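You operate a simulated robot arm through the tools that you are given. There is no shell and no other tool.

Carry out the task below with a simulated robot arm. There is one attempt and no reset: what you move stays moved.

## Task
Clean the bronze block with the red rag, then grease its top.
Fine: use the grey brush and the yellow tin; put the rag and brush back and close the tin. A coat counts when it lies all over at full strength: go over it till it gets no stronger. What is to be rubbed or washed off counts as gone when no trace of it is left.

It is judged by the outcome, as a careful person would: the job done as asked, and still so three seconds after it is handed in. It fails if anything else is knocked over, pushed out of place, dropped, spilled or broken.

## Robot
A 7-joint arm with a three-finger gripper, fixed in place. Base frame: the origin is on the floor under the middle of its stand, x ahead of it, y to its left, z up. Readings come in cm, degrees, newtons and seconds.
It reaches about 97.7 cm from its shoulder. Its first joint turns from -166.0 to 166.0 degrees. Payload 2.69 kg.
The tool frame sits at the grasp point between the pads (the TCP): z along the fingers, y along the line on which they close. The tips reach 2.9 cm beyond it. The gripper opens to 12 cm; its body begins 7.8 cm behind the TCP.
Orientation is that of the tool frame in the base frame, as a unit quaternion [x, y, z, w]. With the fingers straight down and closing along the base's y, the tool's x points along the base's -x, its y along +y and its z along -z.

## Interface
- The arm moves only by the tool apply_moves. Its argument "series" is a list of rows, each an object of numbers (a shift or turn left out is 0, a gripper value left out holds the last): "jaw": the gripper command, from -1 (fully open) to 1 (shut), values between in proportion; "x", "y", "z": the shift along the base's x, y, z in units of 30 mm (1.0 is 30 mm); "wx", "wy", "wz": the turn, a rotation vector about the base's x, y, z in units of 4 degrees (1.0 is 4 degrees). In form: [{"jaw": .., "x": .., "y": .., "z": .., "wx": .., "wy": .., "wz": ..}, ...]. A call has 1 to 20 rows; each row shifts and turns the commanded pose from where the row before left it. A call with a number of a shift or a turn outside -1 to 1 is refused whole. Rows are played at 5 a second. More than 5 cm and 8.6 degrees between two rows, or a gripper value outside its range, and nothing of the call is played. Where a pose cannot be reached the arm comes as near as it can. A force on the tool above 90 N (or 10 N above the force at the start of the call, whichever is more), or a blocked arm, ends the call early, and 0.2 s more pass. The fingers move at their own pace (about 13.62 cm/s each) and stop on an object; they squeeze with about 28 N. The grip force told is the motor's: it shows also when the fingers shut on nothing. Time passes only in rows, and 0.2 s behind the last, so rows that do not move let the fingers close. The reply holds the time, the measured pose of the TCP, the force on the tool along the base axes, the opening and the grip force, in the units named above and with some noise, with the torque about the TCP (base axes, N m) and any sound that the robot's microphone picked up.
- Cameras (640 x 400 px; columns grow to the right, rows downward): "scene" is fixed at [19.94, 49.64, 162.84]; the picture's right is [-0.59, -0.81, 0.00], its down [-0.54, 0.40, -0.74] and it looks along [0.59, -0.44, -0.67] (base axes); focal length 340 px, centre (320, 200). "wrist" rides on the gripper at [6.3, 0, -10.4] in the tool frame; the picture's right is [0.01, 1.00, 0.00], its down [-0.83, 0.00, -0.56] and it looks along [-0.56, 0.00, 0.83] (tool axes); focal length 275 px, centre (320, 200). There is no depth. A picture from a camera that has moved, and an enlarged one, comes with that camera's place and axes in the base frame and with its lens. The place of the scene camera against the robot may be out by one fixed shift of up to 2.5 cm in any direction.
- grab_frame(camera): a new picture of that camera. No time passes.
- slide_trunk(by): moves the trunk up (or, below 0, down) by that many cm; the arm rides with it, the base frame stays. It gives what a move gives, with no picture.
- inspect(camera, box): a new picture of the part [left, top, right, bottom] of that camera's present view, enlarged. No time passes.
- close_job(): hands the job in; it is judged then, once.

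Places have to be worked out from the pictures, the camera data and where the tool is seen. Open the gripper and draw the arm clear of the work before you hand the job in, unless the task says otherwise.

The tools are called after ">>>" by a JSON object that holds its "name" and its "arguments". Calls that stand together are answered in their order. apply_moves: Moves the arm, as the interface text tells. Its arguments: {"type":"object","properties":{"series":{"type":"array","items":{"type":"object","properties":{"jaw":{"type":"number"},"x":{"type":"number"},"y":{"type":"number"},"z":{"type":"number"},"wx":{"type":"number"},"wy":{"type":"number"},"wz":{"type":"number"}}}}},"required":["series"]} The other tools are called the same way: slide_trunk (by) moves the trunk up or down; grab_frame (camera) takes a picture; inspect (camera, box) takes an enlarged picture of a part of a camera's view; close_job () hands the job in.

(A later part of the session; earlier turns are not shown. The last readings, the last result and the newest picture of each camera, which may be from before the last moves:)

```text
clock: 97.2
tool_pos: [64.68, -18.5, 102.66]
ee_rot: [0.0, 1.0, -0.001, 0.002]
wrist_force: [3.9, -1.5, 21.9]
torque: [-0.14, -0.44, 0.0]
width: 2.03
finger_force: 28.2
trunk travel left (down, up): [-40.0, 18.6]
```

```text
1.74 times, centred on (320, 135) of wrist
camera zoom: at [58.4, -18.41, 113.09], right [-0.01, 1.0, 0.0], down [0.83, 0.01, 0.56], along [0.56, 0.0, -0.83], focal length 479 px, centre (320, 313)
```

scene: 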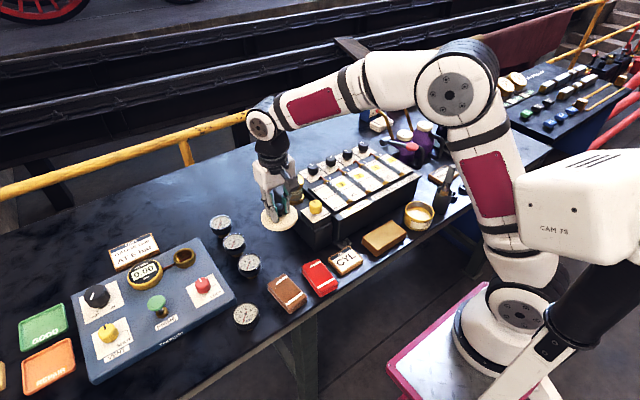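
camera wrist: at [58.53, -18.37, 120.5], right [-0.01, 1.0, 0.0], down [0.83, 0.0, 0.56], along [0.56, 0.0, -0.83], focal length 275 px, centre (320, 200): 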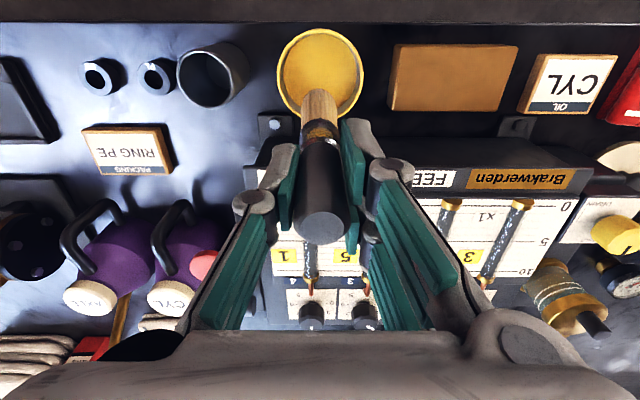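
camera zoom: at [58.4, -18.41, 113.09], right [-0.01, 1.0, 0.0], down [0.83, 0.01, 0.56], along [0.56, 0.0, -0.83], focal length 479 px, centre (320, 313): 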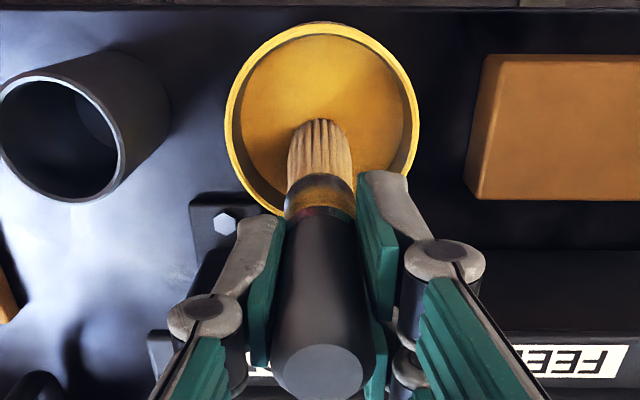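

The bristles are pressing on the grease at 22 N. I'll ease off a little, swirl gently to load them, then lift to see if they picked any up.

>>> {"name": "apply_moves", "arguments": {"series": [{"z": 0.04}, {"x": 0.12}, {"x": -0.12, "y": 0.12}, {"y": -0.12, "x": -0.1}, {"x": 0.1, "y": -0.12}, {"y": 0.12}, {}]}}

>>> {"name": "apply_moves", "arguments": {"series": [{"z": 0.4}, {"z": 0.6}, {"z": 0.7}, {}]}}

>>> {"name": "inspect", "arguments": {"camera": "scene", "box": [385, 140, 465, 240]}}

>>> {"name": "inspect", "arguments": {"camera": "wrist", "box": [200, 20, 440, 250]}}

```text
clock: 98.8
tool_pos: [64.72, -18.49, 102.76]
ee_rot: [-0.001, 1.0, 0.0, 0.0]
wrist_force: [-0.2, -0.6, 0.1]
torque: [-0.01, 0.01, -0.02]
width: 2.02
finger_force: 27.7
trunk travel left (down, up): [-40.0, 18.6]
```

```text
clock: 99.8
tool_pos: [64.88, -18.37, 107.91]
ee_rot: [0.0, 1.0, 0.001, 0.0]
wrist_force: [-0.5, 0.0, -0.6]
torque: [-0.05, 0.01, -0.01]
width: 2.05
finger_force: 27.9
trunk travel left (down, up): [-40.0, 18.6]
```

```text
4.00 times, centred on (425, 190) of scene
camera zoom: at [19.94, 49.64, 162.84], right [-0.59, -0.81, 0.0], down [-0.54, 0.4, -0.74], along [0.59, -0.44, -0.67], focal length 1359 px, centre (-100, 240)
```

zoom: 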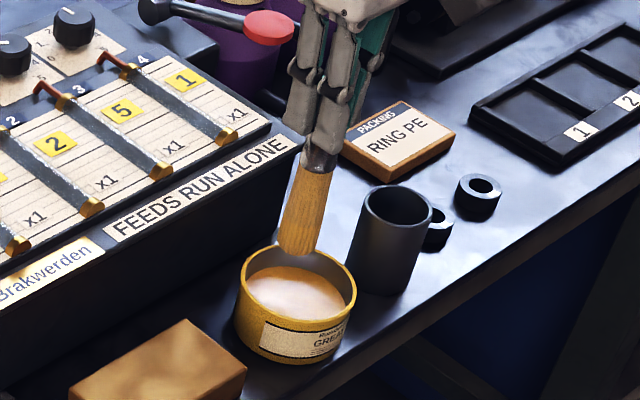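

```text
1.74 times, centred on (320, 135) of wrist
camera zoom: at [58.51, -18.29, 118.33], right [-0.01, 1.0, 0.0], down [0.83, 0.0, 0.56], along [0.56, 0.0, -0.83], focal length 479 px, centre (320, 313)
```

zoom: 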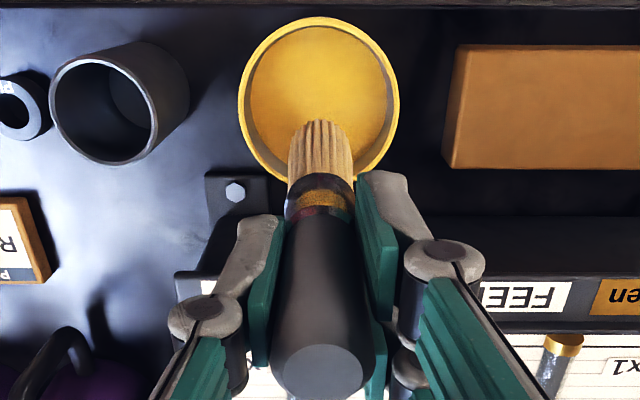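

>>> {"name": "inspect", "arguments": {"camera": "scene", "box": [405, 170, 445, 220]}}

>>> {"name": "inspect", "arguments": {"camera": "wrist", "box": [290, 80, 350, 130]}}

```text
8.00 times, centred on (425, 195) of scene
camera zoom: at [19.94, 49.64, 162.84], right [-0.59, -0.81, 0.0], down [-0.54, 0.4, -0.74], along [0.59, -0.44, -0.67], focal length 2718 px, centre (-520, 240)
```

zoom: 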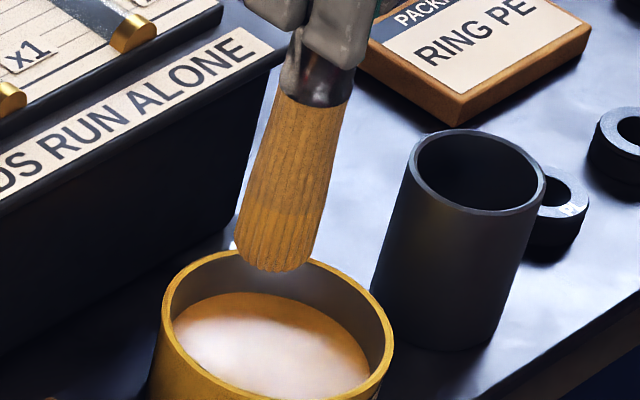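

```text
8.00 times, centred on (320, 105) of wrist
camera zoom: at [58.51, -18.29, 118.33], right [-0.01, 1.0, 0.0], down [0.83, 0.0, 0.56], along [0.56, 0.0, -0.83], focal length 2202 px, centre (320, 960)
```

zoom: 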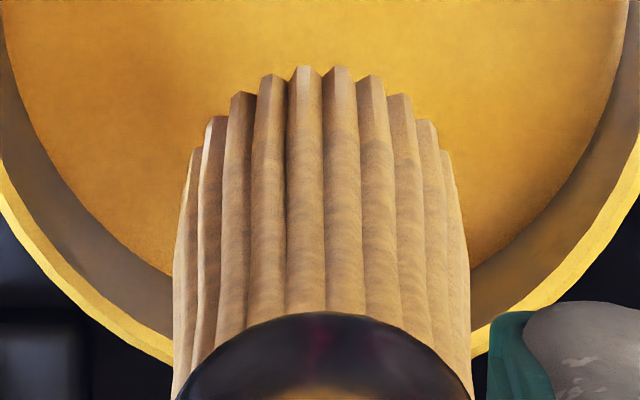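

The lower third of the bristles now has a slightly different tint, so they seem loaded. I'll move over the block and check where the tip is before touching down.

>>> {"name": "apply_moves", "arguments": {"series": [{"y": 0.7}, {"y": 0.7}, {"y": 0.7}, {"y": 0.7}, {"y": 0.7}, {"y": 0.63, "x": 0.25}, {}]}}

>>> {"name": "grab_frame", "arguments": {"camera": "wrist"}}

>>> {"name": "inspect", "arguments": {"camera": "scene", "box": [345, 160, 445, 260]}}

```text
clock: 101.4
tool_pos: [65.52, -6.33, 107.86]
ee_rot: [0.0, 1.0, -0.001, 0.0]
wrist_force: [0.5, 0.4, -0.4]
torque: [-0.01, 0.03, -0.04]
width: 2.02
finger_force: 28.3
trunk travel left (down, up): [-40.0, 18.6]
```

```text
taken
camera wrist: at [59.16, -6.23, 118.34], right [-0.01, 1.0, 0.0], down [0.83, 0.0, 0.56], along [0.56, 0.0, -0.83], focal length 275 px, centre (320, 200)
```

wrist: 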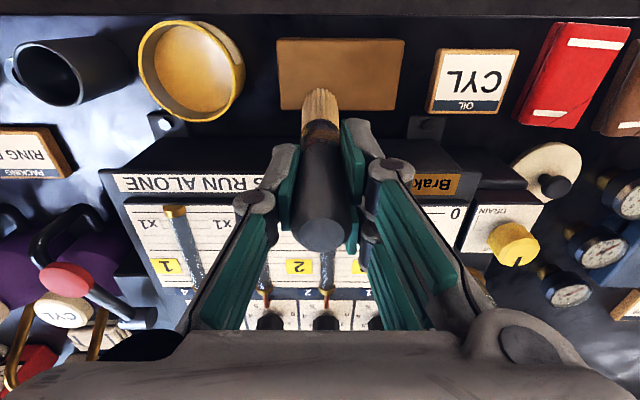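

```text
4.00 times, centred on (395, 210) of scene
camera zoom: at [19.94, 49.64, 162.84], right [-0.59, -0.81, 0.0], down [-0.54, 0.4, -0.74], along [0.59, -0.44, -0.67], focal length 1359 px, centre (20, 160)
```

zoom: 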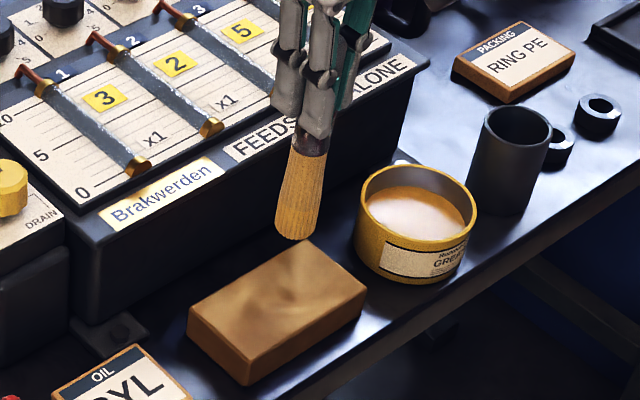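

The brush is over the block. I'll lower in steps until it touches lightly.

>>> {"name": "apply_moves", "arguments": {"series": [{"z": -0.6}, {"z": -0.6}, {"z": -0.3}, {}]}}

>>> {"name": "apply_moves", "arguments": {"series": [{"z": -0.1}, {}]}}

>>> {"name": "apply_moves", "arguments": {"series": [{"z": -0.06}, {}]}}

```text
clock: 102.4
tool_pos: [65.37, -6.23, 103.22]
ee_rot: [0.001, 1.0, 0.0, 0.0]
wrist_force: [-0.2, 0.6, -1.2]
torque: [-0.01, -0.04, -0.02]
width: 2.03
finger_force: 28.3
trunk travel left (down, up): [-40.0, 18.6]
```

```text
clock: 103.0
tool_pos: [65.36, -6.26, 102.95]
ee_rot: [0.0, 1.0, 0.0, 0.0]
wrist_force: [0.9, -0.3, -1.2]
torque: [-0.03, 0.01, 0.01]
width: 2.0
finger_force: 27.3
trunk travel left (down, up): [-40.0, 18.6]
```

```text
clock: 103.6
tool_pos: [65.44, -6.21, 102.87]
ee_rot: [0.0, 1.0, 0.001, -0.001]
wrist_force: [-0.3, -2.3, 6.8]
torque: [-0.16, 0.21, 0.02]
width: 2.01
finger_force: 28.5
trunk travel left (down, up): [-40.0, 18.6]
```

It's touching at 7 N. I'll make a short stroke along the block and look for a mark.

>>> {"name": "apply_moves", "arguments": {"series": [{"y": 0.3}, {"y": 0.3}, {"y": 0.3}, {"y": 0.3}, {}]}}

>>> {"name": "inspect", "arguments": {"camera": "scene", "box": [345, 190, 435, 260]}}

>>> {"name": "inspect", "arguments": {"camera": "wrist", "box": [200, 10, 440, 170]}}

```text
clock: 104.8
tool_pos: [65.37, -2.69, 102.79]
ee_rot: [0.0, 1.0, 0.0, 0.002]
wrist_force: [2.4, -8.5, 23.8]
torque: [-0.82, -0.29, 0.0]
width: 2.06
finger_force: 27.7
trunk travel left (down, up): [-40.0, 18.6]
```

```text
5.71 times, centred on (390, 225) of scene
camera zoom: at [19.94, 49.64, 162.84], right [-0.59, -0.81, 0.0], down [-0.54, 0.4, -0.74], along [0.59, -0.44, -0.67], focal length 1942 px, centre (-80, 57)
```

zoom: 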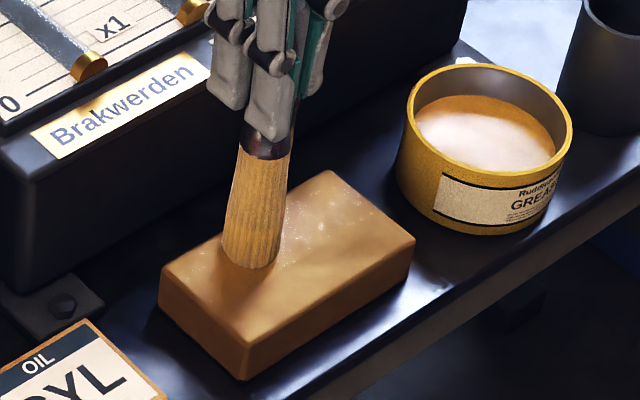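

```text
2.50 times, centred on (320, 90) of wrist
camera zoom: at [59.1, -2.5, 113.28], right [-0.01, 1.0, 0.0], down [0.83, 0.0, 0.56], along [0.56, 0.0, -0.83], focal length 688 px, centre (320, 475)
```

zoom: 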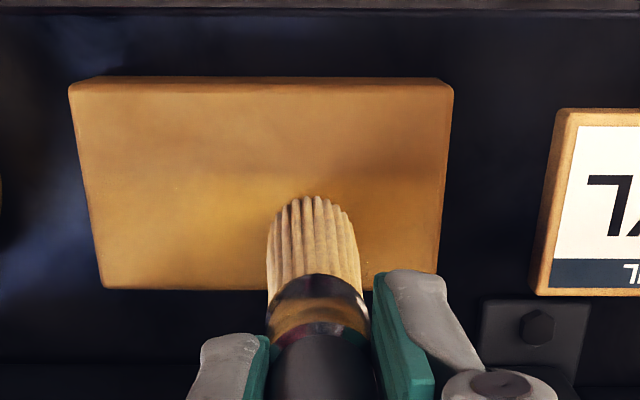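

It works: a yellowish film follows the stroke. I'll lighten the pressure slightly and sweep in lengthwise lanes over the +x half of the top.

>>> {"name": "apply_moves", "arguments": {"series": [{"z": 0.025}, {"y": 0.6}, {"y": 0.6}, {"x": 0.33}, {"y": -0.6}, {"y": -0.6}, {"y": -0.6}, {"y": -0.6}, {"y": -0.6}, {"y": -0.6}, {"x": 0.33}, {"y": 0.6}, {"y": 0.6}, {"y": 0.6}, {"y": 0.6}, {"y": 0.6}, {"y": 0.6}, {}]}}

>>> {"name": "inspect", "arguments": {"camera": "scene", "box": [345, 190, 435, 260]}}

>>> {"name": "inspect", "arguments": {"camera": "wrist", "box": [160, 10, 400, 170]}}

```text
clock: 108.6
tool_pos: [67.53, 1.08, 102.99]
ee_rot: [0.0, 1.0, -0.001, -0.001]
wrist_force: [0.3, -0.1, -0.6]
torque: [-0.04, 0.0, -0.01]
width: 2.01
finger_force: 28.3
trunk travel left (down, up): [-40.0, 18.6]
```

```text
5.71 times, centred on (390, 225) of scene
camera zoom: at [19.94, 49.64, 162.84], right [-0.59, -0.81, 0.0], down [-0.54, 0.4, -0.74], along [0.59, -0.44, -0.67], focal length 1942 px, centre (-80, 57)
```

zoom: 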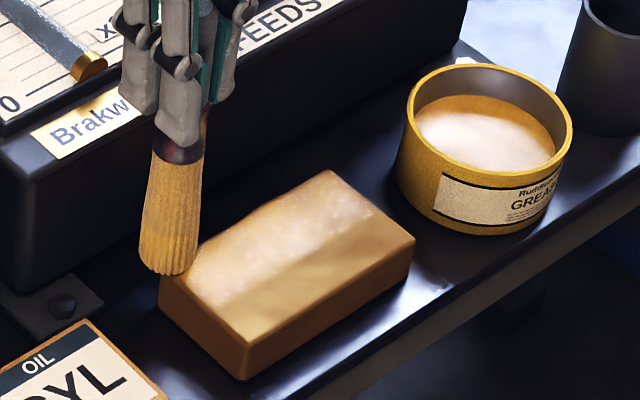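

```text
2.50 times, centred on (280, 90) of wrist
camera zoom: at [61.29, 1.17, 113.41], right [-0.01, 1.0, 0.0], down [0.83, 0.0, 0.56], along [0.56, 0.0, -0.83], focal length 688 px, centre (420, 475)
```

zoom: 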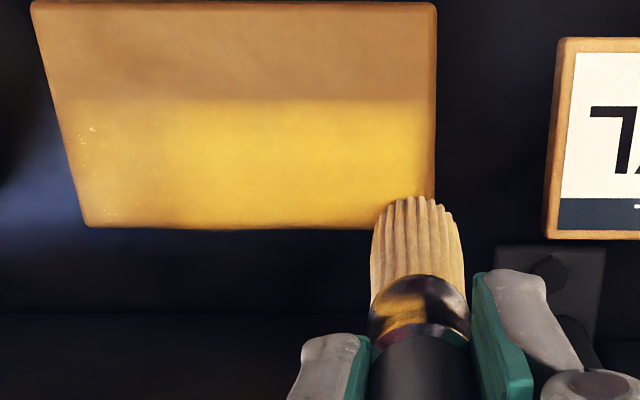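

The +x half now has a strong yellow coat, a bit weaker at the -y end. Next I'll sweep the -x half.

>>> {"name": "apply_moves", "arguments": {"series": [{"x": -0.58, "z": -0.015}, {"x": -0.57}, {"y": -0.6}, {"y": -0.6}, {"y": -0.6}, {"y": -0.6}, {"y": -0.6}, {"y": -0.6}, {"x": -0.33}, {"y": 0.6}, {"y": 0.6}, {"y": 0.6}, {"y": 0.6}, {"y": 0.6}, {"y": 0.6}, {"x": -0.23}, {}]}}

>>> {"name": "inspect", "arguments": {"camera": "scene", "box": [345, 190, 435, 260]}}

>>> {"name": "inspect", "arguments": {"camera": "wrist", "box": [160, 10, 400, 170]}}

```text
clock: 112.2
tool_pos: [62.3, 1.14, 103.12]
ee_rot: [0.0, 1.0, 0.0, 0.001]
wrist_force: [-0.3, -0.3, -1.1]
torque: [-0.04, 0.03, -0.01]
width: 2.01
finger_force: 27.5
trunk travel left (down, up): [-40.0, 18.6]
```

```text
5.71 times, centred on (390, 225) of scene
camera zoom: at [19.94, 49.64, 162.84], right [-0.59, -0.81, 0.0], down [-0.54, 0.4, -0.74], along [0.59, -0.44, -0.67], focal length 1942 px, centre (-80, 57)
```

zoom: 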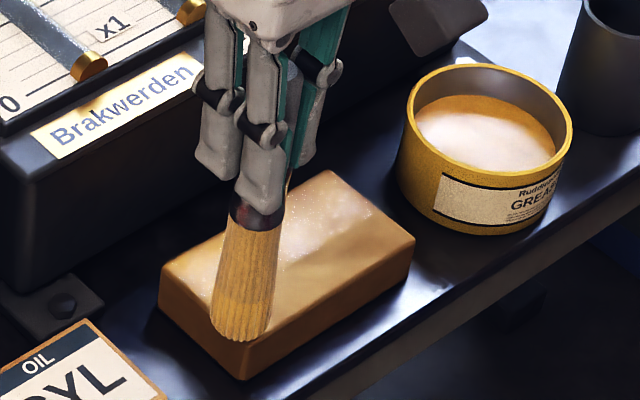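

```text
2.50 times, centred on (280, 90) of wrist
camera zoom: at [55.93, 1.19, 113.51], right [-0.01, 1.0, 0.0], down [0.83, 0.0, 0.56], along [0.56, 0.0, -0.83], focal length 688 px, centre (420, 475)
```

zoom: 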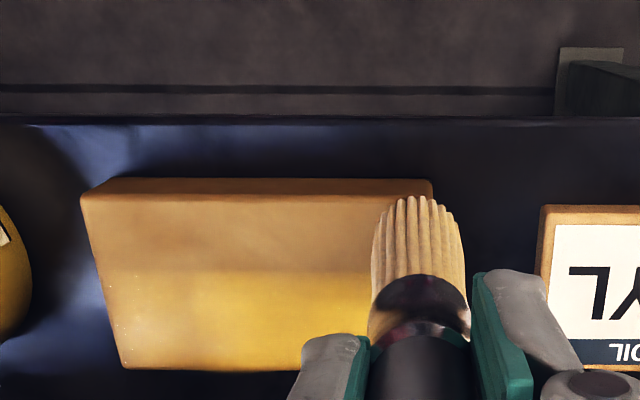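

The -x half shows no new coat and there's no contact force, so the brush is floating just above the top. I'll lower gently until it touches again.

>>> {"name": "apply_moves", "arguments": {"series": [{"y": -0.5, "x": 0.1}, {"z": -0.04}, {}]}}

>>> {"name": "apply_moves", "arguments": {"series": [{"z": -0.03}, {}]}}

>>> {"name": "apply_moves", "arguments": {"series": [{"z": -0.03}, {}]}}

```text
clock: 113.0
tool_pos: [62.46, -0.49, 102.9]
ee_rot: [0.0, 1.0, 0.0, 0.0]
wrist_force: [-0.4, 0.2, -1.0]
torque: [-0.03, 0.0, -0.01]
width: 2.02
finger_force: 28.2
trunk travel left (down, up): [-40.0, 18.6]
```

```text
clock: 113.6
tool_pos: [62.55, -0.32, 102.9]
ee_rot: [0.0, 1.0, -0.001, 0.0]
wrist_force: [-0.4, 0.3, -0.6]
torque: [0.0, 0.01, 0.02]
width: 2.03
finger_force: 27.9
trunk travel left (down, up): [-40.0, 18.6]
```

```text
clock: 114.2
tool_pos: [62.59, -0.43, 102.84]
ee_rot: [0.0, 1.0, -0.001, 0.002]
wrist_force: [-1.0, -1.2, 18.9]
torque: [0.07, 0.34, -0.01]
width: 2.0
finger_force: 27.6
trunk travel left (down, up): [-40.0, 18.6]
```

Contact again at about 19 N. I'll ease a hair and sweep the lanes on this half.

>>> {"name": "apply_moves", "arguments": {"series": [{"z": 0.01}, {"y": 0.5}, {"y": -0.6}, {"y": -0.6}, {"y": -0.6}, {"y": -0.6}, {"y": -0.6}, {"y": -0.6}, {"x": 0.33}, {"y": 0.6}, {"y": 0.6}, {"y": 0.6}, {"y": 0.6}, {"y": 0.6}, {"y": 0.6}, {}]}}

>>> {"name": "inspect", "arguments": {"camera": "wrist", "box": [160, 10, 400, 170]}}

```text
clock: 117.6
tool_pos: [63.51, 1.13, 102.75]
ee_rot: [0.001, 1.0, 0.0, 0.0]
wrist_force: [-0.1, -0.1, -0.3]
torque: [-0.01, 0.0, 0.03]
width: 2.04
finger_force: 27.1
trunk travel left (down, up): [-40.0, 18.6]
```

```text
2.50 times, centred on (280, 90) of wrist
camera zoom: at [57.23, 1.22, 113.19], right [-0.01, 1.0, 0.0], down [0.83, 0.0, 0.56], along [0.56, 0.0, -0.83], focal length 688 px, centre (420, 475)
```

zoom: 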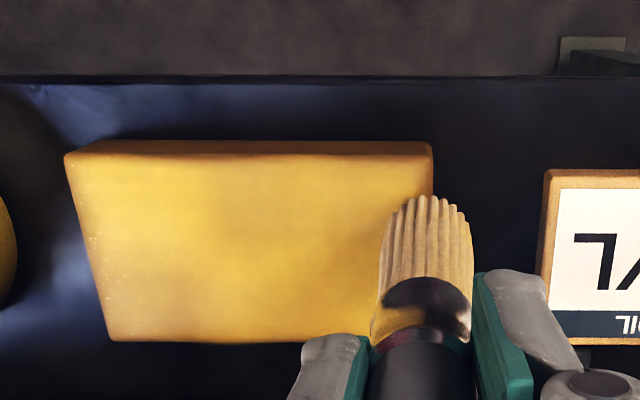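

The whole top is yellow now, with a thinner patch at the -y end. The contact has gone light again, so I'll settle the brush back and make another full set of passes.

>>> {"name": "apply_moves", "arguments": {"series": [{"y": -0.4, "x": 0.2}, {"z": -0.03}, {}]}}

>>> {"name": "apply_moves", "arguments": {"series": [{"z": -0.02}, {}]}}

```text
clock: 118.4
tool_pos: [64.24, -0.05, 102.56]
ee_rot: [-0.001, 1.0, 0.0, 0.001]
wrist_force: [-0.3, -0.3, 1.2]
torque: [0.0, 0.09, -0.01]
width: 2.02
finger_force: 27.6
trunk travel left (down, up): [-40.0, 18.6]
```

```text
clock: 119.0
tool_pos: [64.22, -0.07, 102.55]
ee_rot: [0.0, 1.0, 0.0, 0.0]
wrist_force: [0.5, 1.0, 1.5]
torque: [0.09, -0.01, -0.03]
width: 2.02
finger_force: 28.1
trunk travel left (down, up): [-40.0, 18.6]
```

>>> {"name": "apply_moves", "arguments": {"series": [{"z": -0.015}, {"y": -0.6}, {"y": -0.6}, {"y": -0.6}, {"y": -0.6}, {"y": -0.6}, {"y": -0.25}, {}]}}

>>> {"name": "inspect", "arguments": {"camera": "wrist", "box": [260, 10, 500, 170]}}

```text
clock: 120.8
tool_pos: [64.24, -9.75, 102.31]
ee_rot: [-0.001, 1.0, 0.001, 0.0]
wrist_force: [-1.6, 6.2, 17.0]
torque: [0.76, 0.02, 0.04]
width: 2.04
finger_force: 28.0
trunk travel left (down, up): [-40.0, 18.6]
```

```text
2.50 times, centred on (380, 90) of wrist
camera zoom: at [57.89, -9.68, 112.84], right [-0.01, 1.0, 0.0], down [0.83, 0.0, 0.56], along [0.56, 0.0, -0.83], focal length 688 px, centre (170, 475)
```

zoom: 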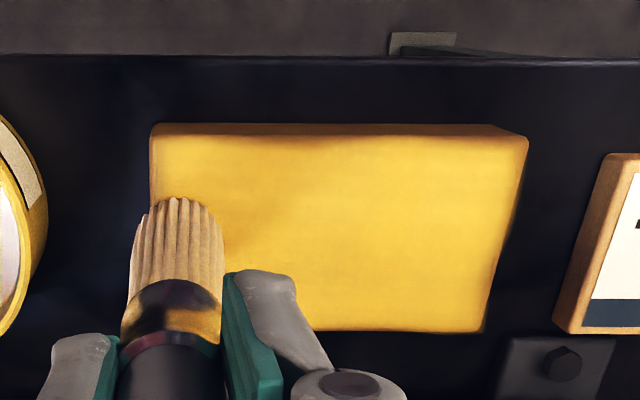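

Good coverage. The near edge and the -y end need a bit more, so I'll run lanes right along those edges.

>>> {"name": "apply_moves", "arguments": {"series": [{"x": -0.3}, {"x": -0.35}, {"y": 0.6}, {"y": 0.6}, {"y": 0.6}, {"y": 0.6}, {"y": 0.6}, {"y": 0.6}, {"x": 0.3}, {"y": -0.6}, {"y": -0.6}, {"y": -0.6}, {"y": -0.6}, {"y": -0.6}, {"y": -0.6}, {}]}}

>>> {"name": "inspect", "arguments": {"camera": "wrist", "box": [260, 10, 500, 170]}}

>>> {"name": "inspect", "arguments": {"camera": "scene", "box": [345, 190, 435, 260]}}

```text
clock: 124.2
tool_pos: [63.17, -9.68, 102.45]
ee_rot: [-0.001, 1.0, 0.001, 0.0]
wrist_force: [0.4, -0.2, -0.6]
torque: [-0.03, 0.0, -0.02]
width: 2.04
finger_force: 28.7
trunk travel left (down, up): [-40.0, 18.6]
```

```text
2.50 times, centred on (380, 90) of wrist
camera zoom: at [56.92, -9.67, 112.88], right [-0.01, 1.0, 0.0], down [0.83, 0.0, 0.56], along [0.56, 0.0, -0.83], focal length 688 px, centre (170, 475)
```

zoom: 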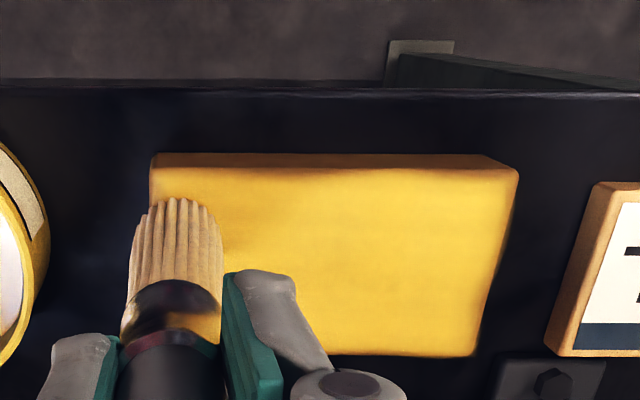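

```text
5.71 times, centred on (390, 225) of scene
camera zoom: at [19.94, 49.64, 162.84], right [-0.59, -0.81, 0.0], down [-0.54, 0.4, -0.74], along [0.59, -0.44, -0.67], focal length 1942 px, centre (-80, 57)
```

zoom: 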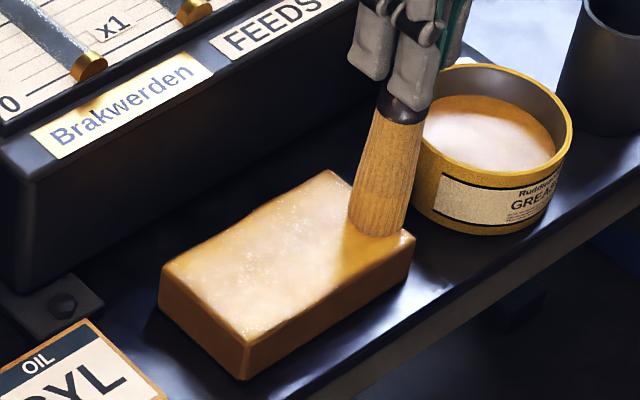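

The coat looks nearly complete. I'll lift, go back over the tin for a fresh load, and view the block on the way.

>>> {"name": "apply_moves", "arguments": {"series": [{"z": 0.5}, {"z": 0.6}, {"z": 0.6}, {"y": -0.7, "x": 0.13}, {"y": -0.7, "x": 0.13}, {"y": -0.7, "x": 0.13}, {"y": -0.78, "x": 0.13}, {}]}}

>>> {"name": "grab_frame", "arguments": {"camera": "wrist"}}

>>> {"name": "inspect", "arguments": {"camera": "scene", "box": [345, 195, 425, 260]}}

>>> {"name": "inspect", "arguments": {"camera": "wrist", "box": [370, 20, 570, 150]}}

```text
clock: 126.0
tool_pos: [64.9, -18.55, 107.46]
ee_rot: [0.0, 1.0, 0.0, 0.0]
wrist_force: [1.1, -0.1, -0.1]
torque: [-0.01, 0.06, 0.01]
width: 2.05
finger_force: 28.5
trunk travel left (down, up): [-40.0, 18.6]
```

```text
taken
camera wrist: at [58.58, -18.44, 117.93], right [-0.01, 1.0, 0.0], down [0.83, 0.0, 0.56], along [0.56, 0.0, -0.83], focal length 275 px, centre (320, 200)
```

wrist: 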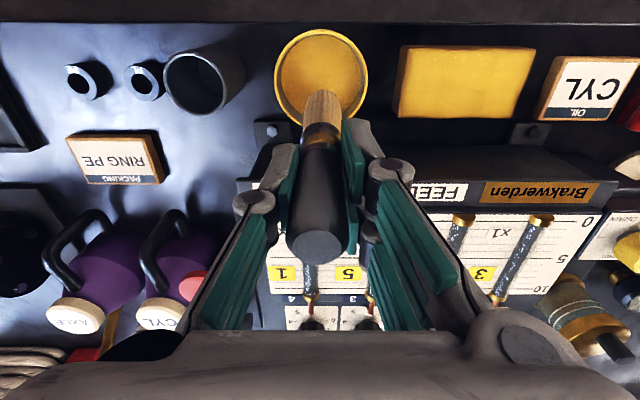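

```text
6.15 times, centred on (385, 228) of scene
camera zoom: at [19.94, 49.64, 162.84], right [-0.59, -0.81, 0.0], down [-0.54, 0.4, -0.74], along [0.59, -0.44, -0.67], focal length 2091 px, centre (-80, 31)
```

zoom: 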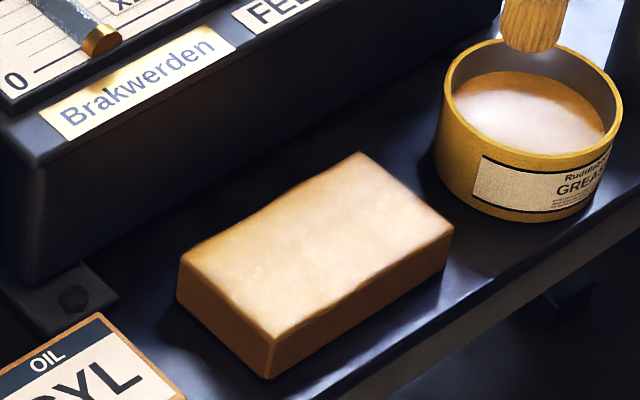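

```text
3.08 times, centred on (470, 85) of wrist
camera zoom: at [58.58, -18.44, 117.93], right [-0.01, 1.0, 0.0], down [0.83, 0.0, 0.56], along [0.56, 0.0, -0.83], focal length 847 px, centre (-142, 554)
```

zoom: 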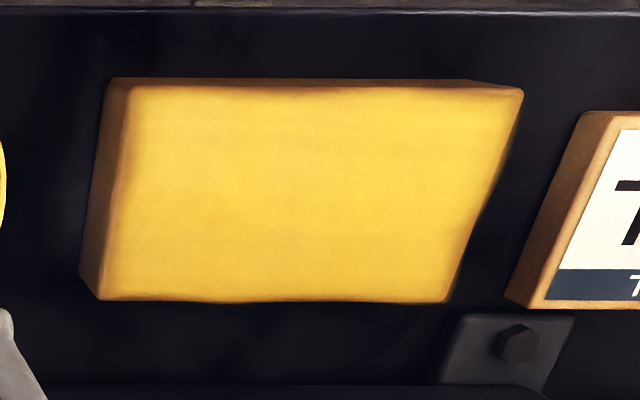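

The top is evenly yellow except perhaps the very edges and corners. I'll reload in the tin and go over everything again, edges included.

>>> {"name": "apply_moves", "arguments": {"series": [{"z": -0.6}, {"z": -0.6}, {"z": -0.35}, {"z": -0.1}, {}]}}

>>> {"name": "apply_moves", "arguments": {"series": [{"z": -0.06}, {}]}}

>>> {"name": "apply_moves", "arguments": {"series": [{"z": -0.05}, {}]}}

```text
clock: 127.2
tool_pos: [64.75, -18.57, 102.6]
ee_rot: [0.0, 1.0, 0.0, 0.0]
wrist_force: [-0.9, -0.2, -0.6]
torque: [-0.01, 0.0, -0.03]
width: 2.02
finger_force: 27.6
trunk travel left (down, up): [-40.0, 18.6]
```

```text
clock: 127.8
tool_pos: [64.66, -18.44, 102.4]
ee_rot: [0.0, 1.0, 0.0, 0.0]
wrist_force: [0.1, -0.2, 0.2]
torque: [-0.01, 0.0, 0.01]
width: 2.05
finger_force: 27.7
trunk travel left (down, up): [-40.0, 18.6]
```

```text
clock: 128.4
tool_pos: [64.78, -18.5, 102.26]
ee_rot: [0.0, 1.0, 0.0, 0.0]
wrist_force: [0.8, 0.4, -0.2]
torque: [-0.02, 0.0, 0.0]
width: 1.99
finger_force: 28.5
trunk travel left (down, up): [-40.0, 18.6]
```

>>> {"name": "apply_moves", "arguments": {"series": [{"z": -0.05}, {}]}}

>>> {"name": "apply_moves", "arguments": {"series": [{"z": -0.04}, {}]}}

>>> {"name": "inspect", "arguments": {"camera": "scene", "box": [385, 160, 465, 240]}}

```text
clock: 129.0
tool_pos: [64.8, -18.6, 102.07]
ee_rot: [0.0, 1.0, 0.0, 0.0]
wrist_force: [0.4, -0.1, 2.2]
torque: [0.04, 0.05, 0.02]
width: 2.0
finger_force: 28.6
trunk travel left (down, up): [-40.0, 18.6]
```

```text
clock: 129.6
tool_pos: [64.82, -18.54, 102.06]
ee_rot: [-0.001, 1.0, -0.001, 0.0]
wrist_force: [-0.5, 1.7, 13.5]
torque: [-0.03, 0.19, -0.01]
width: 2.01
finger_force: 27.9
trunk travel left (down, up): [-40.0, 18.6]
```

```text
5.00 times, centred on (425, 200) of scene
camera zoom: at [19.94, 49.64, 162.84], right [-0.59, -0.81, 0.0], down [-0.54, 0.4, -0.74], along [0.59, -0.44, -0.67], focal length 1699 px, centre (-205, 200)
```

zoom: 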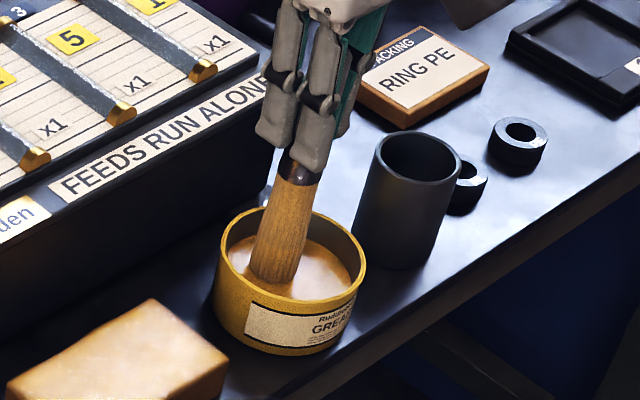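

The brush is reloaded at 13 N. I'll lift and return to the block, starting over its -y end.

>>> {"name": "apply_moves", "arguments": {"series": [{"z": 0.5}, {"z": 0.6}, {"z": 0.4}, {"y": 0.7, "x": -0.1}, {"y": 0.7, "x": -0.1}, {"y": 0.7}, {"y": 0.7}, {"y": 0.2}, {}]}}

>>> {"name": "apply_moves", "arguments": {"series": [{"z": -0.7}, {"z": -0.6}, {}]}}

>>> {"name": "inspect", "arguments": {"camera": "wrist", "box": [220, 10, 460, 170]}}

>>> {"name": "inspect", "arguments": {"camera": "scene", "box": [345, 190, 435, 260]}}

```text
clock: 131.6
tool_pos: [64.2, -9.45, 106.12]
ee_rot: [0.0, 1.0, 0.0, -0.001]
wrist_force: [-0.3, -0.1, -0.6]
torque: [0.06, 0.0, 0.01]
width: 1.99
finger_force: 28.3
trunk travel left (down, up): [-40.0, 18.6]
```

```text
clock: 132.4
tool_pos: [64.04, -9.56, 102.51]
ee_rot: [0.0, 1.0, 0.001, 0.0]
wrist_force: [0.0, -0.3, -0.8]
torque: [0.02, 0.04, 0.05]
width: 2.02
finger_force: 28.5
trunk travel left (down, up): [-40.0, 18.6]
```

```text
2.50 times, centred on (340, 90) of wrist
camera zoom: at [57.76, -9.47, 112.96], right [-0.01, 1.0, 0.0], down [0.83, 0.0, 0.56], along [0.56, 0.0, -0.83], focal length 688 px, centre (270, 475)
```

zoom: 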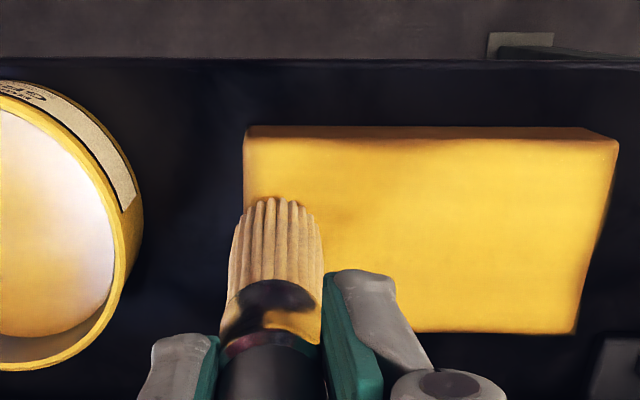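

```text
5.71 times, centred on (390, 225) of scene
camera zoom: at [19.94, 49.64, 162.84], right [-0.59, -0.81, 0.0], down [-0.54, 0.4, -0.74], along [0.59, -0.44, -0.67], focal length 1942 px, centre (-80, 57)
```

zoom: 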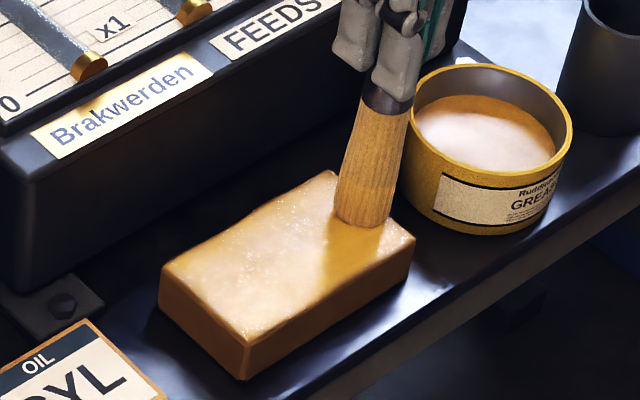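

>>> {"name": "apply_moves", "arguments": {"series": [{"z": -0.06}, {}]}}

>>> {"name": "apply_moves", "arguments": {"series": [{"z": -0.04}, {}]}}

>>> {"name": "apply_moves", "arguments": {"series": [{"z": -0.03}, {}]}}

```text
clock: 133.0
tool_pos: [64.07, -9.48, 102.34]
ee_rot: [0.0, 1.0, 0.0, 0.001]
wrist_force: [-1.2, -0.6, 2.4]
torque: [-0.09, 0.12, -0.02]
width: 2.0
finger_force: 28.4
trunk travel left (down, up): [-40.0, 18.6]
```

```text
clock: 133.6
tool_pos: [64.1, -9.37, 102.37]
ee_rot: [0.0, 1.0, 0.0, 0.001]
wrist_force: [-3.2, 0.1, 18.7]
torque: [-0.1, 0.27, -0.05]
width: 2.0
finger_force: 28.3
trunk travel left (down, up): [-40.0, 18.6]
```

```text
clock: 134.2
tool_pos: [64.16, -9.57, 102.35]
ee_rot: [-0.001, 1.0, 0.0, 0.001]
wrist_force: [-1.0, 2.1, 24.6]
torque: [0.08, -0.02, 0.0]
width: 2.02
finger_force: 28.6
trunk travel left (down, up): [-40.0, 18.6]
```

Contact is firm at 25 N. I'll ease slightly, stroke across the -y end, then run down the far edge lane.

>>> {"name": "apply_moves", "arguments": {"series": [{"z": 0.02}, {"x": -0.3}, {"x": -0.25}, {"x": 0.4}, {"x": 0.4}, {"x": 0.4}, {"x": 0.4}, {"x": 0.2}, {"y": 0.6}, {"y": 0.6}, {"y": 0.6}, {"y": 0.6}, {"y": 0.6}, {"y": 0.5}, {}]}}

>>> {"name": "inspect", "arguments": {"camera": "wrist", "box": [160, 10, 400, 170]}}

```text
clock: 137.4
tool_pos: [67.91, 1.02, 102.33]
ee_rot: [0.0, 1.0, 0.001, 0.0]
wrist_force: [-0.2, -0.1, -1.8]
torque: [0.04, -0.02, 0.0]
width: 1.99
finger_force: 28.2
trunk travel left (down, up): [-40.0, 18.6]
```

```text
2.50 times, centred on (280, 90) of wrist
camera zoom: at [61.74, 1.19, 112.79], right [-0.01, 1.0, 0.0], down [0.83, 0.0, 0.56], along [0.56, 0.0, -0.83], focal length 688 px, centre (420, 475)
```

zoom: 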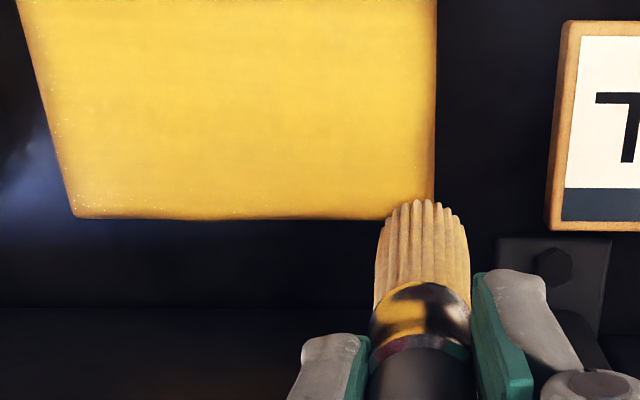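

Very even now. I'll do one more full set of lanes to be sure the coat is at full strength, starting by regaining contact.

>>> {"name": "apply_moves", "arguments": {"series": [{"x": -0.35, "y": -0.2}, {"z": -0.03}, {}]}}

>>> {"name": "apply_moves", "arguments": {"series": [{"z": -0.02}, {}]}}

```text
clock: 138.2
tool_pos: [66.92, 0.34, 102.28]
ee_rot: [0.0, 1.0, -0.001, 0.0]
wrist_force: [0.2, -0.2, -0.6]
torque: [-0.01, 0.04, -0.02]
width: 2.0
finger_force: 27.6
trunk travel left (down, up): [-40.0, 18.6]
```

```text
clock: 138.8
tool_pos: [66.84, 0.45, 102.31]
ee_rot: [-0.001, 1.0, 0.0, 0.001]
wrist_force: [0.4, -0.9, 10.3]
torque: [-0.17, -0.06, 0.03]
width: 2.03
finger_force: 28.2
trunk travel left (down, up): [-40.0, 18.6]
```

>>> {"name": "apply_moves", "arguments": {"series": [{"y": -0.6}, {"y": -0.6}, {"y": -0.6}, {"y": -0.6}, {"y": -0.6}, {"y": -0.3}, {"x": -0.4, "z": -0.01}, {"y": 0.6}, {"y": 0.6}, {"y": 0.6}, {"y": 0.6}, {"y": 0.6}, {"y": 0.4}, {}]}}

>>> {"name": "apply_moves", "arguments": {"series": [{"x": -0.3, "z": -0.015}, {}]}}

```text
clock: 141.8
tool_pos: [65.44, 0.88, 102.14]
ee_rot: [-0.001, 1.0, 0.0, 0.0]
wrist_force: [-1.9, -2.4, 7.7]
torque: [-0.24, 0.16, 0.01]
width: 2.03
finger_force: 27.3
trunk travel left (down, up): [-40.0, 18.6]
```

```text
clock: 142.4
tool_pos: [64.67, 0.76, 102.1]
ee_rot: [-0.001, 1.0, 0.001, 0.0]
wrist_force: [-0.9, 0.4, -1.2]
torque: [-0.01, 0.02, -0.02]
width: 2.02
finger_force: 27.8
trunk travel left (down, up): [-40.0, 18.6]
```

>>> {"name": "apply_moves", "arguments": {"series": [{"z": -0.025}, {"y": -0.6}, {"y": -0.6}, {"y": -0.6}, {"y": -0.6}, {"y": -0.6}, {"y": -0.4}, {}]}}

>>> {"name": "apply_moves", "arguments": {"series": [{"x": -0.35, "z": -0.015}, {"y": 0.6}, {"y": 0.6}, {"y": 0.6}, {"y": 0.6}, {"y": 0.6}, {"y": 0.4}, {}]}}

>>> {"name": "apply_moves", "arguments": {"series": [{"x": -0.35, "z": -0.015}, {"y": -0.6}, {"y": -0.6}, {"y": -0.6}, {"y": -0.6}, {"y": -0.6}, {"y": -0.4}, {}]}}

>>> {"name": "inspect", "arguments": {"camera": "wrist", "box": [260, 10, 500, 170]}}

>>> {"name": "inspect", "arguments": {"camera": "scene", "box": [345, 190, 435, 260]}}

```text
clock: 144.2
tool_pos: [64.79, -9.34, 101.72]
ee_rot: [0.001, 1.0, 0.0, -0.001]
wrist_force: [-1.6, 6.6, 19.8]
torque: [0.63, 0.06, 0.01]
width: 1.99
finger_force: 27.8
trunk travel left (down, up): [-40.0, 18.6]
```

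```text
clock: 146.0
tool_pos: [63.68, 0.72, 101.83]
ee_rot: [-0.001, 1.0, 0.0, 0.0]
wrist_force: [0.5, -0.7, -0.7]
torque: [-0.01, 0.01, -0.01]
width: 2.01
finger_force: 28.3
trunk travel left (down, up): [-40.0, 18.6]
```

```text
clock: 147.8
tool_pos: [62.72, -9.48, 101.77]
ee_rot: [0.0, 1.0, 0.0, 0.001]
wrist_force: [0.8, 0.8, 0.0]
torque: [0.01, 0.01, -0.01]
width: 1.99
finger_force: 27.8
trunk travel left (down, up): [-40.0, 18.6]
```

```text
2.50 times, centred on (380, 90) of wrist
camera zoom: at [56.41, -9.35, 112.24], right [-0.01, 1.0, 0.0], down [0.83, 0.0, 0.56], along [0.56, 0.0, -0.83], focal length 688 px, centre (170, 475)
```

zoom: 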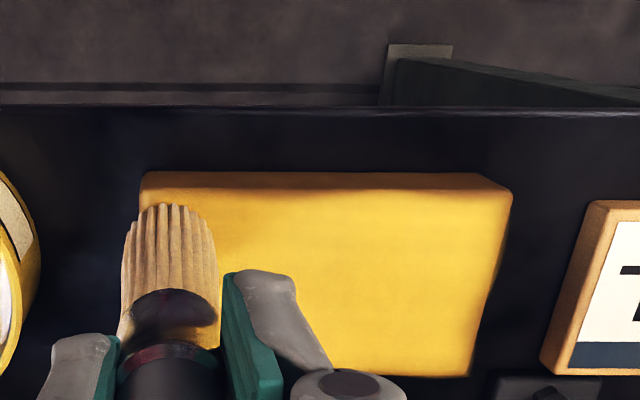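

```text
5.71 times, centred on (390, 225) of scene
camera zoom: at [19.94, 49.64, 162.84], right [-0.59, -0.81, 0.0], down [-0.54, 0.4, -0.74], along [0.59, -0.44, -0.67], focal length 1942 px, centre (-80, 57)
```

zoom: 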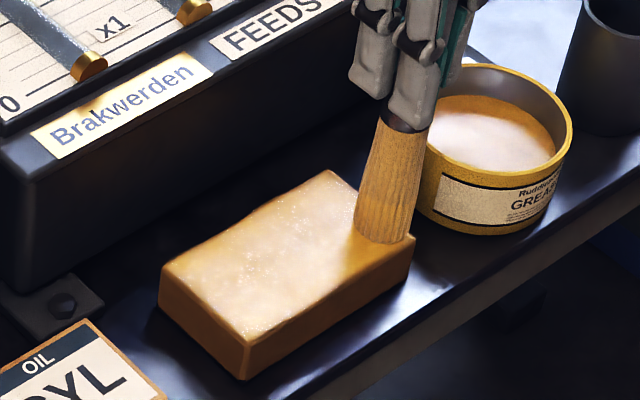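

I'll lift the brush clear, hold it over the cup side, and look carefully at the whole coat.

>>> {"name": "apply_moves", "arguments": {"series": [{"z": 0.5}, {"z": 0.6}, {"z": 0.6}, {"y": -0.7}, {"y": -0.7}, {"y": -0.7}, {"y": -0.7}, {}]}}

>>> {"name": "grab_frame", "arguments": {"camera": "wrist"}}

>>> {"name": "inspect", "arguments": {"camera": "scene", "box": [345, 195, 425, 260]}}

>>> {"name": "inspect", "arguments": {"camera": "wrist", "box": [380, 20, 580, 150]}}

```text
clock: 149.6
tool_pos: [62.61, -17.95, 106.78]
ee_rot: [-0.001, 1.0, 0.001, 0.0]
wrist_force: [-0.2, 0.3, -1.1]
torque: [0.03, 0.03, 0.0]
width: 2.01
finger_force: 28.1
trunk travel left (down, up): [-40.0, 18.6]
```

```text
taken
camera wrist: at [56.34, -17.81, 117.23], right [-0.01, 1.0, 0.0], down [0.83, 0.0, 0.56], along [0.56, 0.0, -0.83], focal length 275 px, centre (320, 200)
```

wrist: 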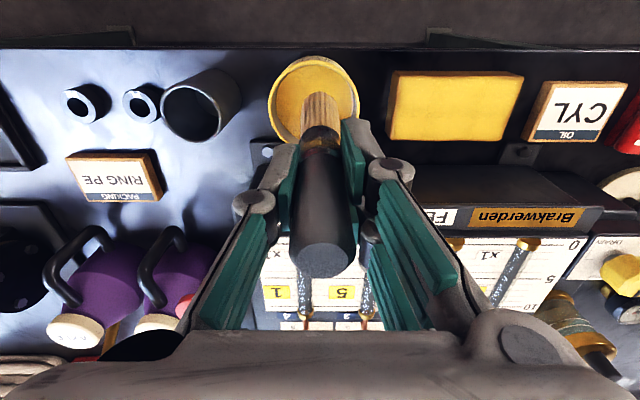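

```text
6.15 times, centred on (385, 228) of scene
camera zoom: at [19.94, 49.64, 162.84], right [-0.59, -0.81, 0.0], down [-0.54, 0.4, -0.74], along [0.59, -0.44, -0.67], focal length 2091 px, centre (-80, 31)
```

zoom: 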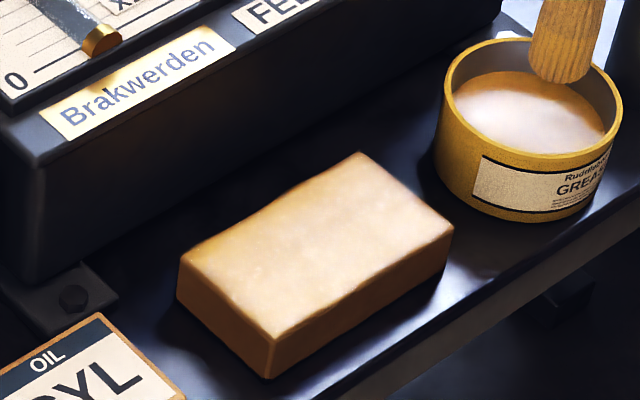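

```text
3.08 times, centred on (480, 85) of wrist
camera zoom: at [56.34, -17.81, 117.23], right [-0.01, 1.0, 0.0], down [0.83, 0.0, 0.56], along [0.56, 0.0, -0.83], focal length 847 px, centre (-172, 554)
```

zoom: 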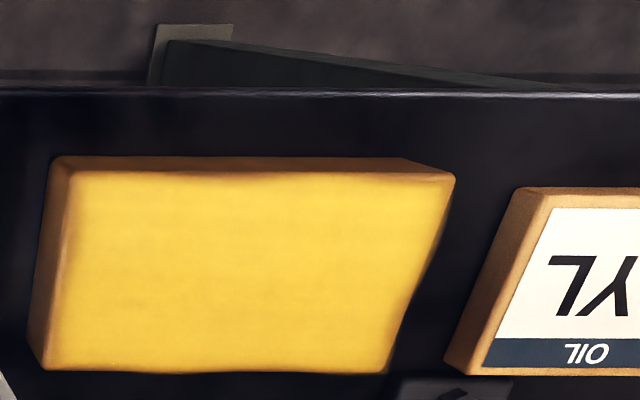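

The coat looks even. To judge the corners and edges better, I'll take another view from the other side, holding the brush high over the CYL card side.

>>> {"name": "apply_moves", "arguments": {"series": [{"z": 0.6}, {"y": 0.9}, {"y": 0.9}, {"y": 0.9}, {"y": 0.9}, {"y": 0.9}, {"y": 0.9}, {"y": 0.9}, {"y": 0.9}, {"y": 0.9}, {}]}}

>>> {"name": "inspect", "arguments": {"camera": "wrist", "box": [60, 20, 280, 160]}}

>>> {"name": "inspect", "arguments": {"camera": "scene", "box": [355, 200, 425, 255]}}

```text
clock: 152.0
tool_pos: [62.55, 6.45, 108.93]
ee_rot: [0.0, 1.0, 0.0, -0.001]
wrist_force: [1.6, 0.3, -0.9]
torque: [-0.01, -0.02, -0.01]
width: 2.04
finger_force: 28.2
trunk travel left (down, up): [-40.0, 18.6]
```

```text
2.86 times, centred on (170, 90) of wrist
camera zoom: at [56.25, 6.68, 119.44], right [-0.01, 1.0, 0.0], down [0.83, 0.0, 0.56], along [0.56, 0.0, -0.83], focal length 786 px, centre (749, 514)
```

zoom: 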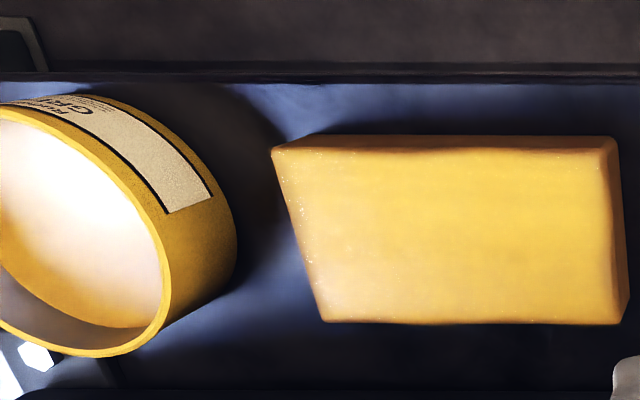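

```text
7.27 times, centred on (390, 228) of scene
camera zoom: at [19.94, 49.64, 162.84], right [-0.59, -0.81, 0.0], down [-0.54, 0.4, -0.74], along [0.59, -0.44, -0.67], focal length 2471 px, centre (-189, 0)
```

zoom: 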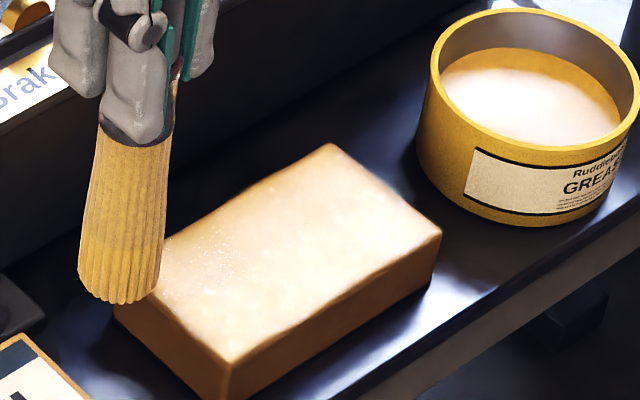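

The coat looks full. As a final check that it gets no stronger, I'll make one more complete set of passes with steady contact, perimeter included, then compare from this same view.

>>> {"name": "apply_moves", "arguments": {"series": [{"y": -0.9, "x": -0.05}, {"y": -0.93}, {"z": -0.7}, {"z": -0.7}, {"z": -0.6}, {"z": -0.2}, {}]}}

>>> {"name": "apply_moves", "arguments": {"series": [{"z": -0.05}, {}]}}

```text
clock: 153.6
tool_pos: [62.44, 1.0, 102.21]
ee_rot: [0.0, 1.0, 0.0, 0.0]
wrist_force: [0.1, -0.2, -1.0]
torque: [0.02, 0.02, 0.0]
width: 2.02
finger_force: 28.0
trunk travel left (down, up): [-40.0, 18.6]
```

```text
clock: 154.2
tool_pos: [62.46, 1.09, 102.02]
ee_rot: [0.0, 1.0, 0.0, -0.001]
wrist_force: [-0.8, 0.3, -0.2]
torque: [0.01, 0.02, 0.01]
width: 2.01
finger_force: 28.1
trunk travel left (down, up): [-40.0, 18.6]
```

>>> {"name": "apply_moves", "arguments": {"series": [{"z": -0.04}, {}]}}

>>> {"name": "apply_moves", "arguments": {"series": [{"z": -0.03}, {}]}}

```text
clock: 154.8
tool_pos: [62.51, 1.11, 101.98]
ee_rot: [-0.001, 1.0, 0.0, 0.0]
wrist_force: [-0.6, 0.2, -0.4]
torque: [0.02, 0.01, 0.0]
width: 2.01
finger_force: 28.0
trunk travel left (down, up): [-40.0, 18.6]
```

```text
clock: 155.4
tool_pos: [62.45, 1.06, 101.85]
ee_rot: [0.001, 1.0, 0.001, 0.0]
wrist_force: [0.4, -0.6, -1.5]
torque: [-0.01, -0.03, 0.0]
width: 2.03
finger_force: 27.6
trunk travel left (down, up): [-40.0, 18.6]
```

>>> {"name": "apply_moves", "arguments": {"series": [{"z": -0.03}, {}]}}

>>> {"name": "apply_moves", "arguments": {"series": [{"z": -0.02}, {}]}}

```text
clock: 156.0
tool_pos: [62.41, 0.92, 101.71]
ee_rot: [0.0, 1.0, 0.0, 0.0]
wrist_force: [0.4, 0.8, -1.0]
torque: [0.03, 0.07, 0.0]
width: 2.05
finger_force: 27.8
trunk travel left (down, up): [-40.0, 18.6]
```

```text
clock: 156.6
tool_pos: [62.47, 0.96, 101.71]
ee_rot: [-0.001, 1.0, 0.001, 0.0]
wrist_force: [-2.4, -0.1, 5.2]
torque: [0.06, 0.23, -0.01]
width: 2.03
finger_force: 27.7
trunk travel left (down, up): [-40.0, 18.6]
```

Contact at 5 N. I'll run the near-edge lane with a little downward feed and check the force after each lane.

>>> {"name": "apply_moves", "arguments": {"series": [{"z": -0.01}, {"y": -0.6}, {"y": -0.6}, {"y": -0.6, "z": -0.005}, {"y": -0.6}, {"y": -0.6}, {"y": -0.5}, {}]}}

>>> {"name": "apply_moves", "arguments": {"series": [{"x": 0.4, "z": -0.005}, {}]}}

```text
clock: 158.4
tool_pos: [62.44, -9.47, 101.69]
ee_rot: [-0.001, 1.0, 0.0, 0.001]
wrist_force: [0.2, 9.1, 23.6]
torque: [0.83, 0.02, 0.0]
width: 1.99
finger_force: 27.6
trunk travel left (down, up): [-40.0, 18.6]
```

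```text
clock: 159.0
tool_pos: [63.68, -9.68, 101.61]
ee_rot: [0.0, 1.0, 0.001, 0.0]
wrist_force: [-4.8, -1.2, 10.9]
torque: [-0.26, 0.44, -0.06]
width: 2.03
finger_force: 27.6
trunk travel left (down, up): [-40.0, 18.6]
```

Contact is solid (11–24 N). Next lane back towards +y.

>>> {"name": "apply_moves", "arguments": {"series": [{"y": 0.6}, {"y": 0.6}, {"y": 0.6}, {"y": 0.6}, {"y": 0.6}, {"y": 0.6}, {}]}}

>>> {"name": "apply_moves", "arguments": {"series": [{"x": 0.4, "z": -0.02}, {}]}}

```text
clock: 160.6
tool_pos: [63.52, 1.23, 101.6]
ee_rot: [0.0, 1.0, 0.0, -0.001]
wrist_force: [-0.6, 0.1, -0.4]
torque: [0.02, 0.02, -0.02]
width: 2.04
finger_force: 28.0
trunk travel left (down, up): [-40.0, 18.6]
```

```text
clock: 161.2
tool_pos: [64.74, 1.03, 101.51]
ee_rot: [0.001, 1.0, 0.0, 0.0]
wrist_force: [0.7, -0.6, -0.5]
torque: [0.0, 0.01, -0.01]
width: 2.02
finger_force: 28.5
trunk travel left (down, up): [-40.0, 18.6]
```

>>> {"name": "apply_moves", "arguments": {"series": [{"z": -0.02}, {}]}}

>>> {"name": "apply_moves", "arguments": {"series": [{"z": -0.015}, {}]}}

```text
clock: 161.8
tool_pos: [64.83, 1.1, 101.53]
ee_rot: [0.0, 1.0, 0.0, 0.0]
wrist_force: [-2.4, -1.2, 6.6]
torque: [-0.14, 0.12, -0.03]
width: 2.03
finger_force: 27.9
trunk travel left (down, up): [-40.0, 18.6]
```

```text
clock: 162.4
tool_pos: [64.79, 1.2, 101.57]
ee_rot: [0.0, 1.0, 0.0, 0.001]
wrist_force: [-0.5, -2.2, 9.9]
torque: [-0.27, 0.09, -0.01]
width: 2.03
finger_force: 28.0
trunk travel left (down, up): [-40.0, 18.6]
```

>>> {"name": "apply_moves", "arguments": {"series": [{"y": -0.6}, {"y": -0.6}, {"y": -0.6}, {"y": -0.6}, {"y": -0.6}, {"y": -0.6}, {}]}}

>>> {"name": "apply_moves", "arguments": {"series": [{"x": 0.4, "z": -0.02}, {"y": 0.6}, {"y": 0.6}, {"y": 0.6}, {"y": 0.6}, {"y": 0.6}, {"y": 0.6}, {}]}}

```text
clock: 164.0
tool_pos: [64.71, -9.45, 101.43]
ee_rot: [-0.001, 1.0, 0.001, 0.0]
wrist_force: [0.8, 7.3, 22.4]
torque: [0.75, -0.1, 0.06]
width: 2.01
finger_force: 28.1
trunk travel left (down, up): [-40.0, 18.6]
```

```text
clock: 165.8
tool_pos: [66.05, 1.32, 101.18]
ee_rot: [0.0, 1.0, 0.0, 0.0]
wrist_force: [-0.1, 0.0, 0.4]
torque: [-0.06, 0.04, 0.0]
width: 2.0
finger_force: 28.3
trunk travel left (down, up): [-40.0, 18.6]
```

>>> {"name": "apply_moves", "arguments": {"series": [{"x": 0.35, "z": -0.03}, {}]}}

>>> {"name": "apply_moves", "arguments": {"series": [{"z": -0.015}, {}]}}

```text
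clock: 166.4
tool_pos: [67.11, 1.25, 101.3]
ee_rot: [0.0, 1.0, -0.001, 0.0]
wrist_force: [0.2, -1.1, -0.7]
torque: [0.01, 0.01, -0.01]
width: 2.04
finger_force: 28.2
trunk travel left (down, up): [-40.0, 18.6]
```

```text
clock: 167.0
tool_pos: [67.2, 1.21, 101.07]
ee_rot: [0.0, 1.0, 0.0, 0.0]
wrist_force: [-0.8, -1.2, -0.8]
torque: [-0.02, -0.01, 0.0]
width: 2.03
finger_force: 27.7
trunk travel left (down, up): [-40.0, 18.6]
```

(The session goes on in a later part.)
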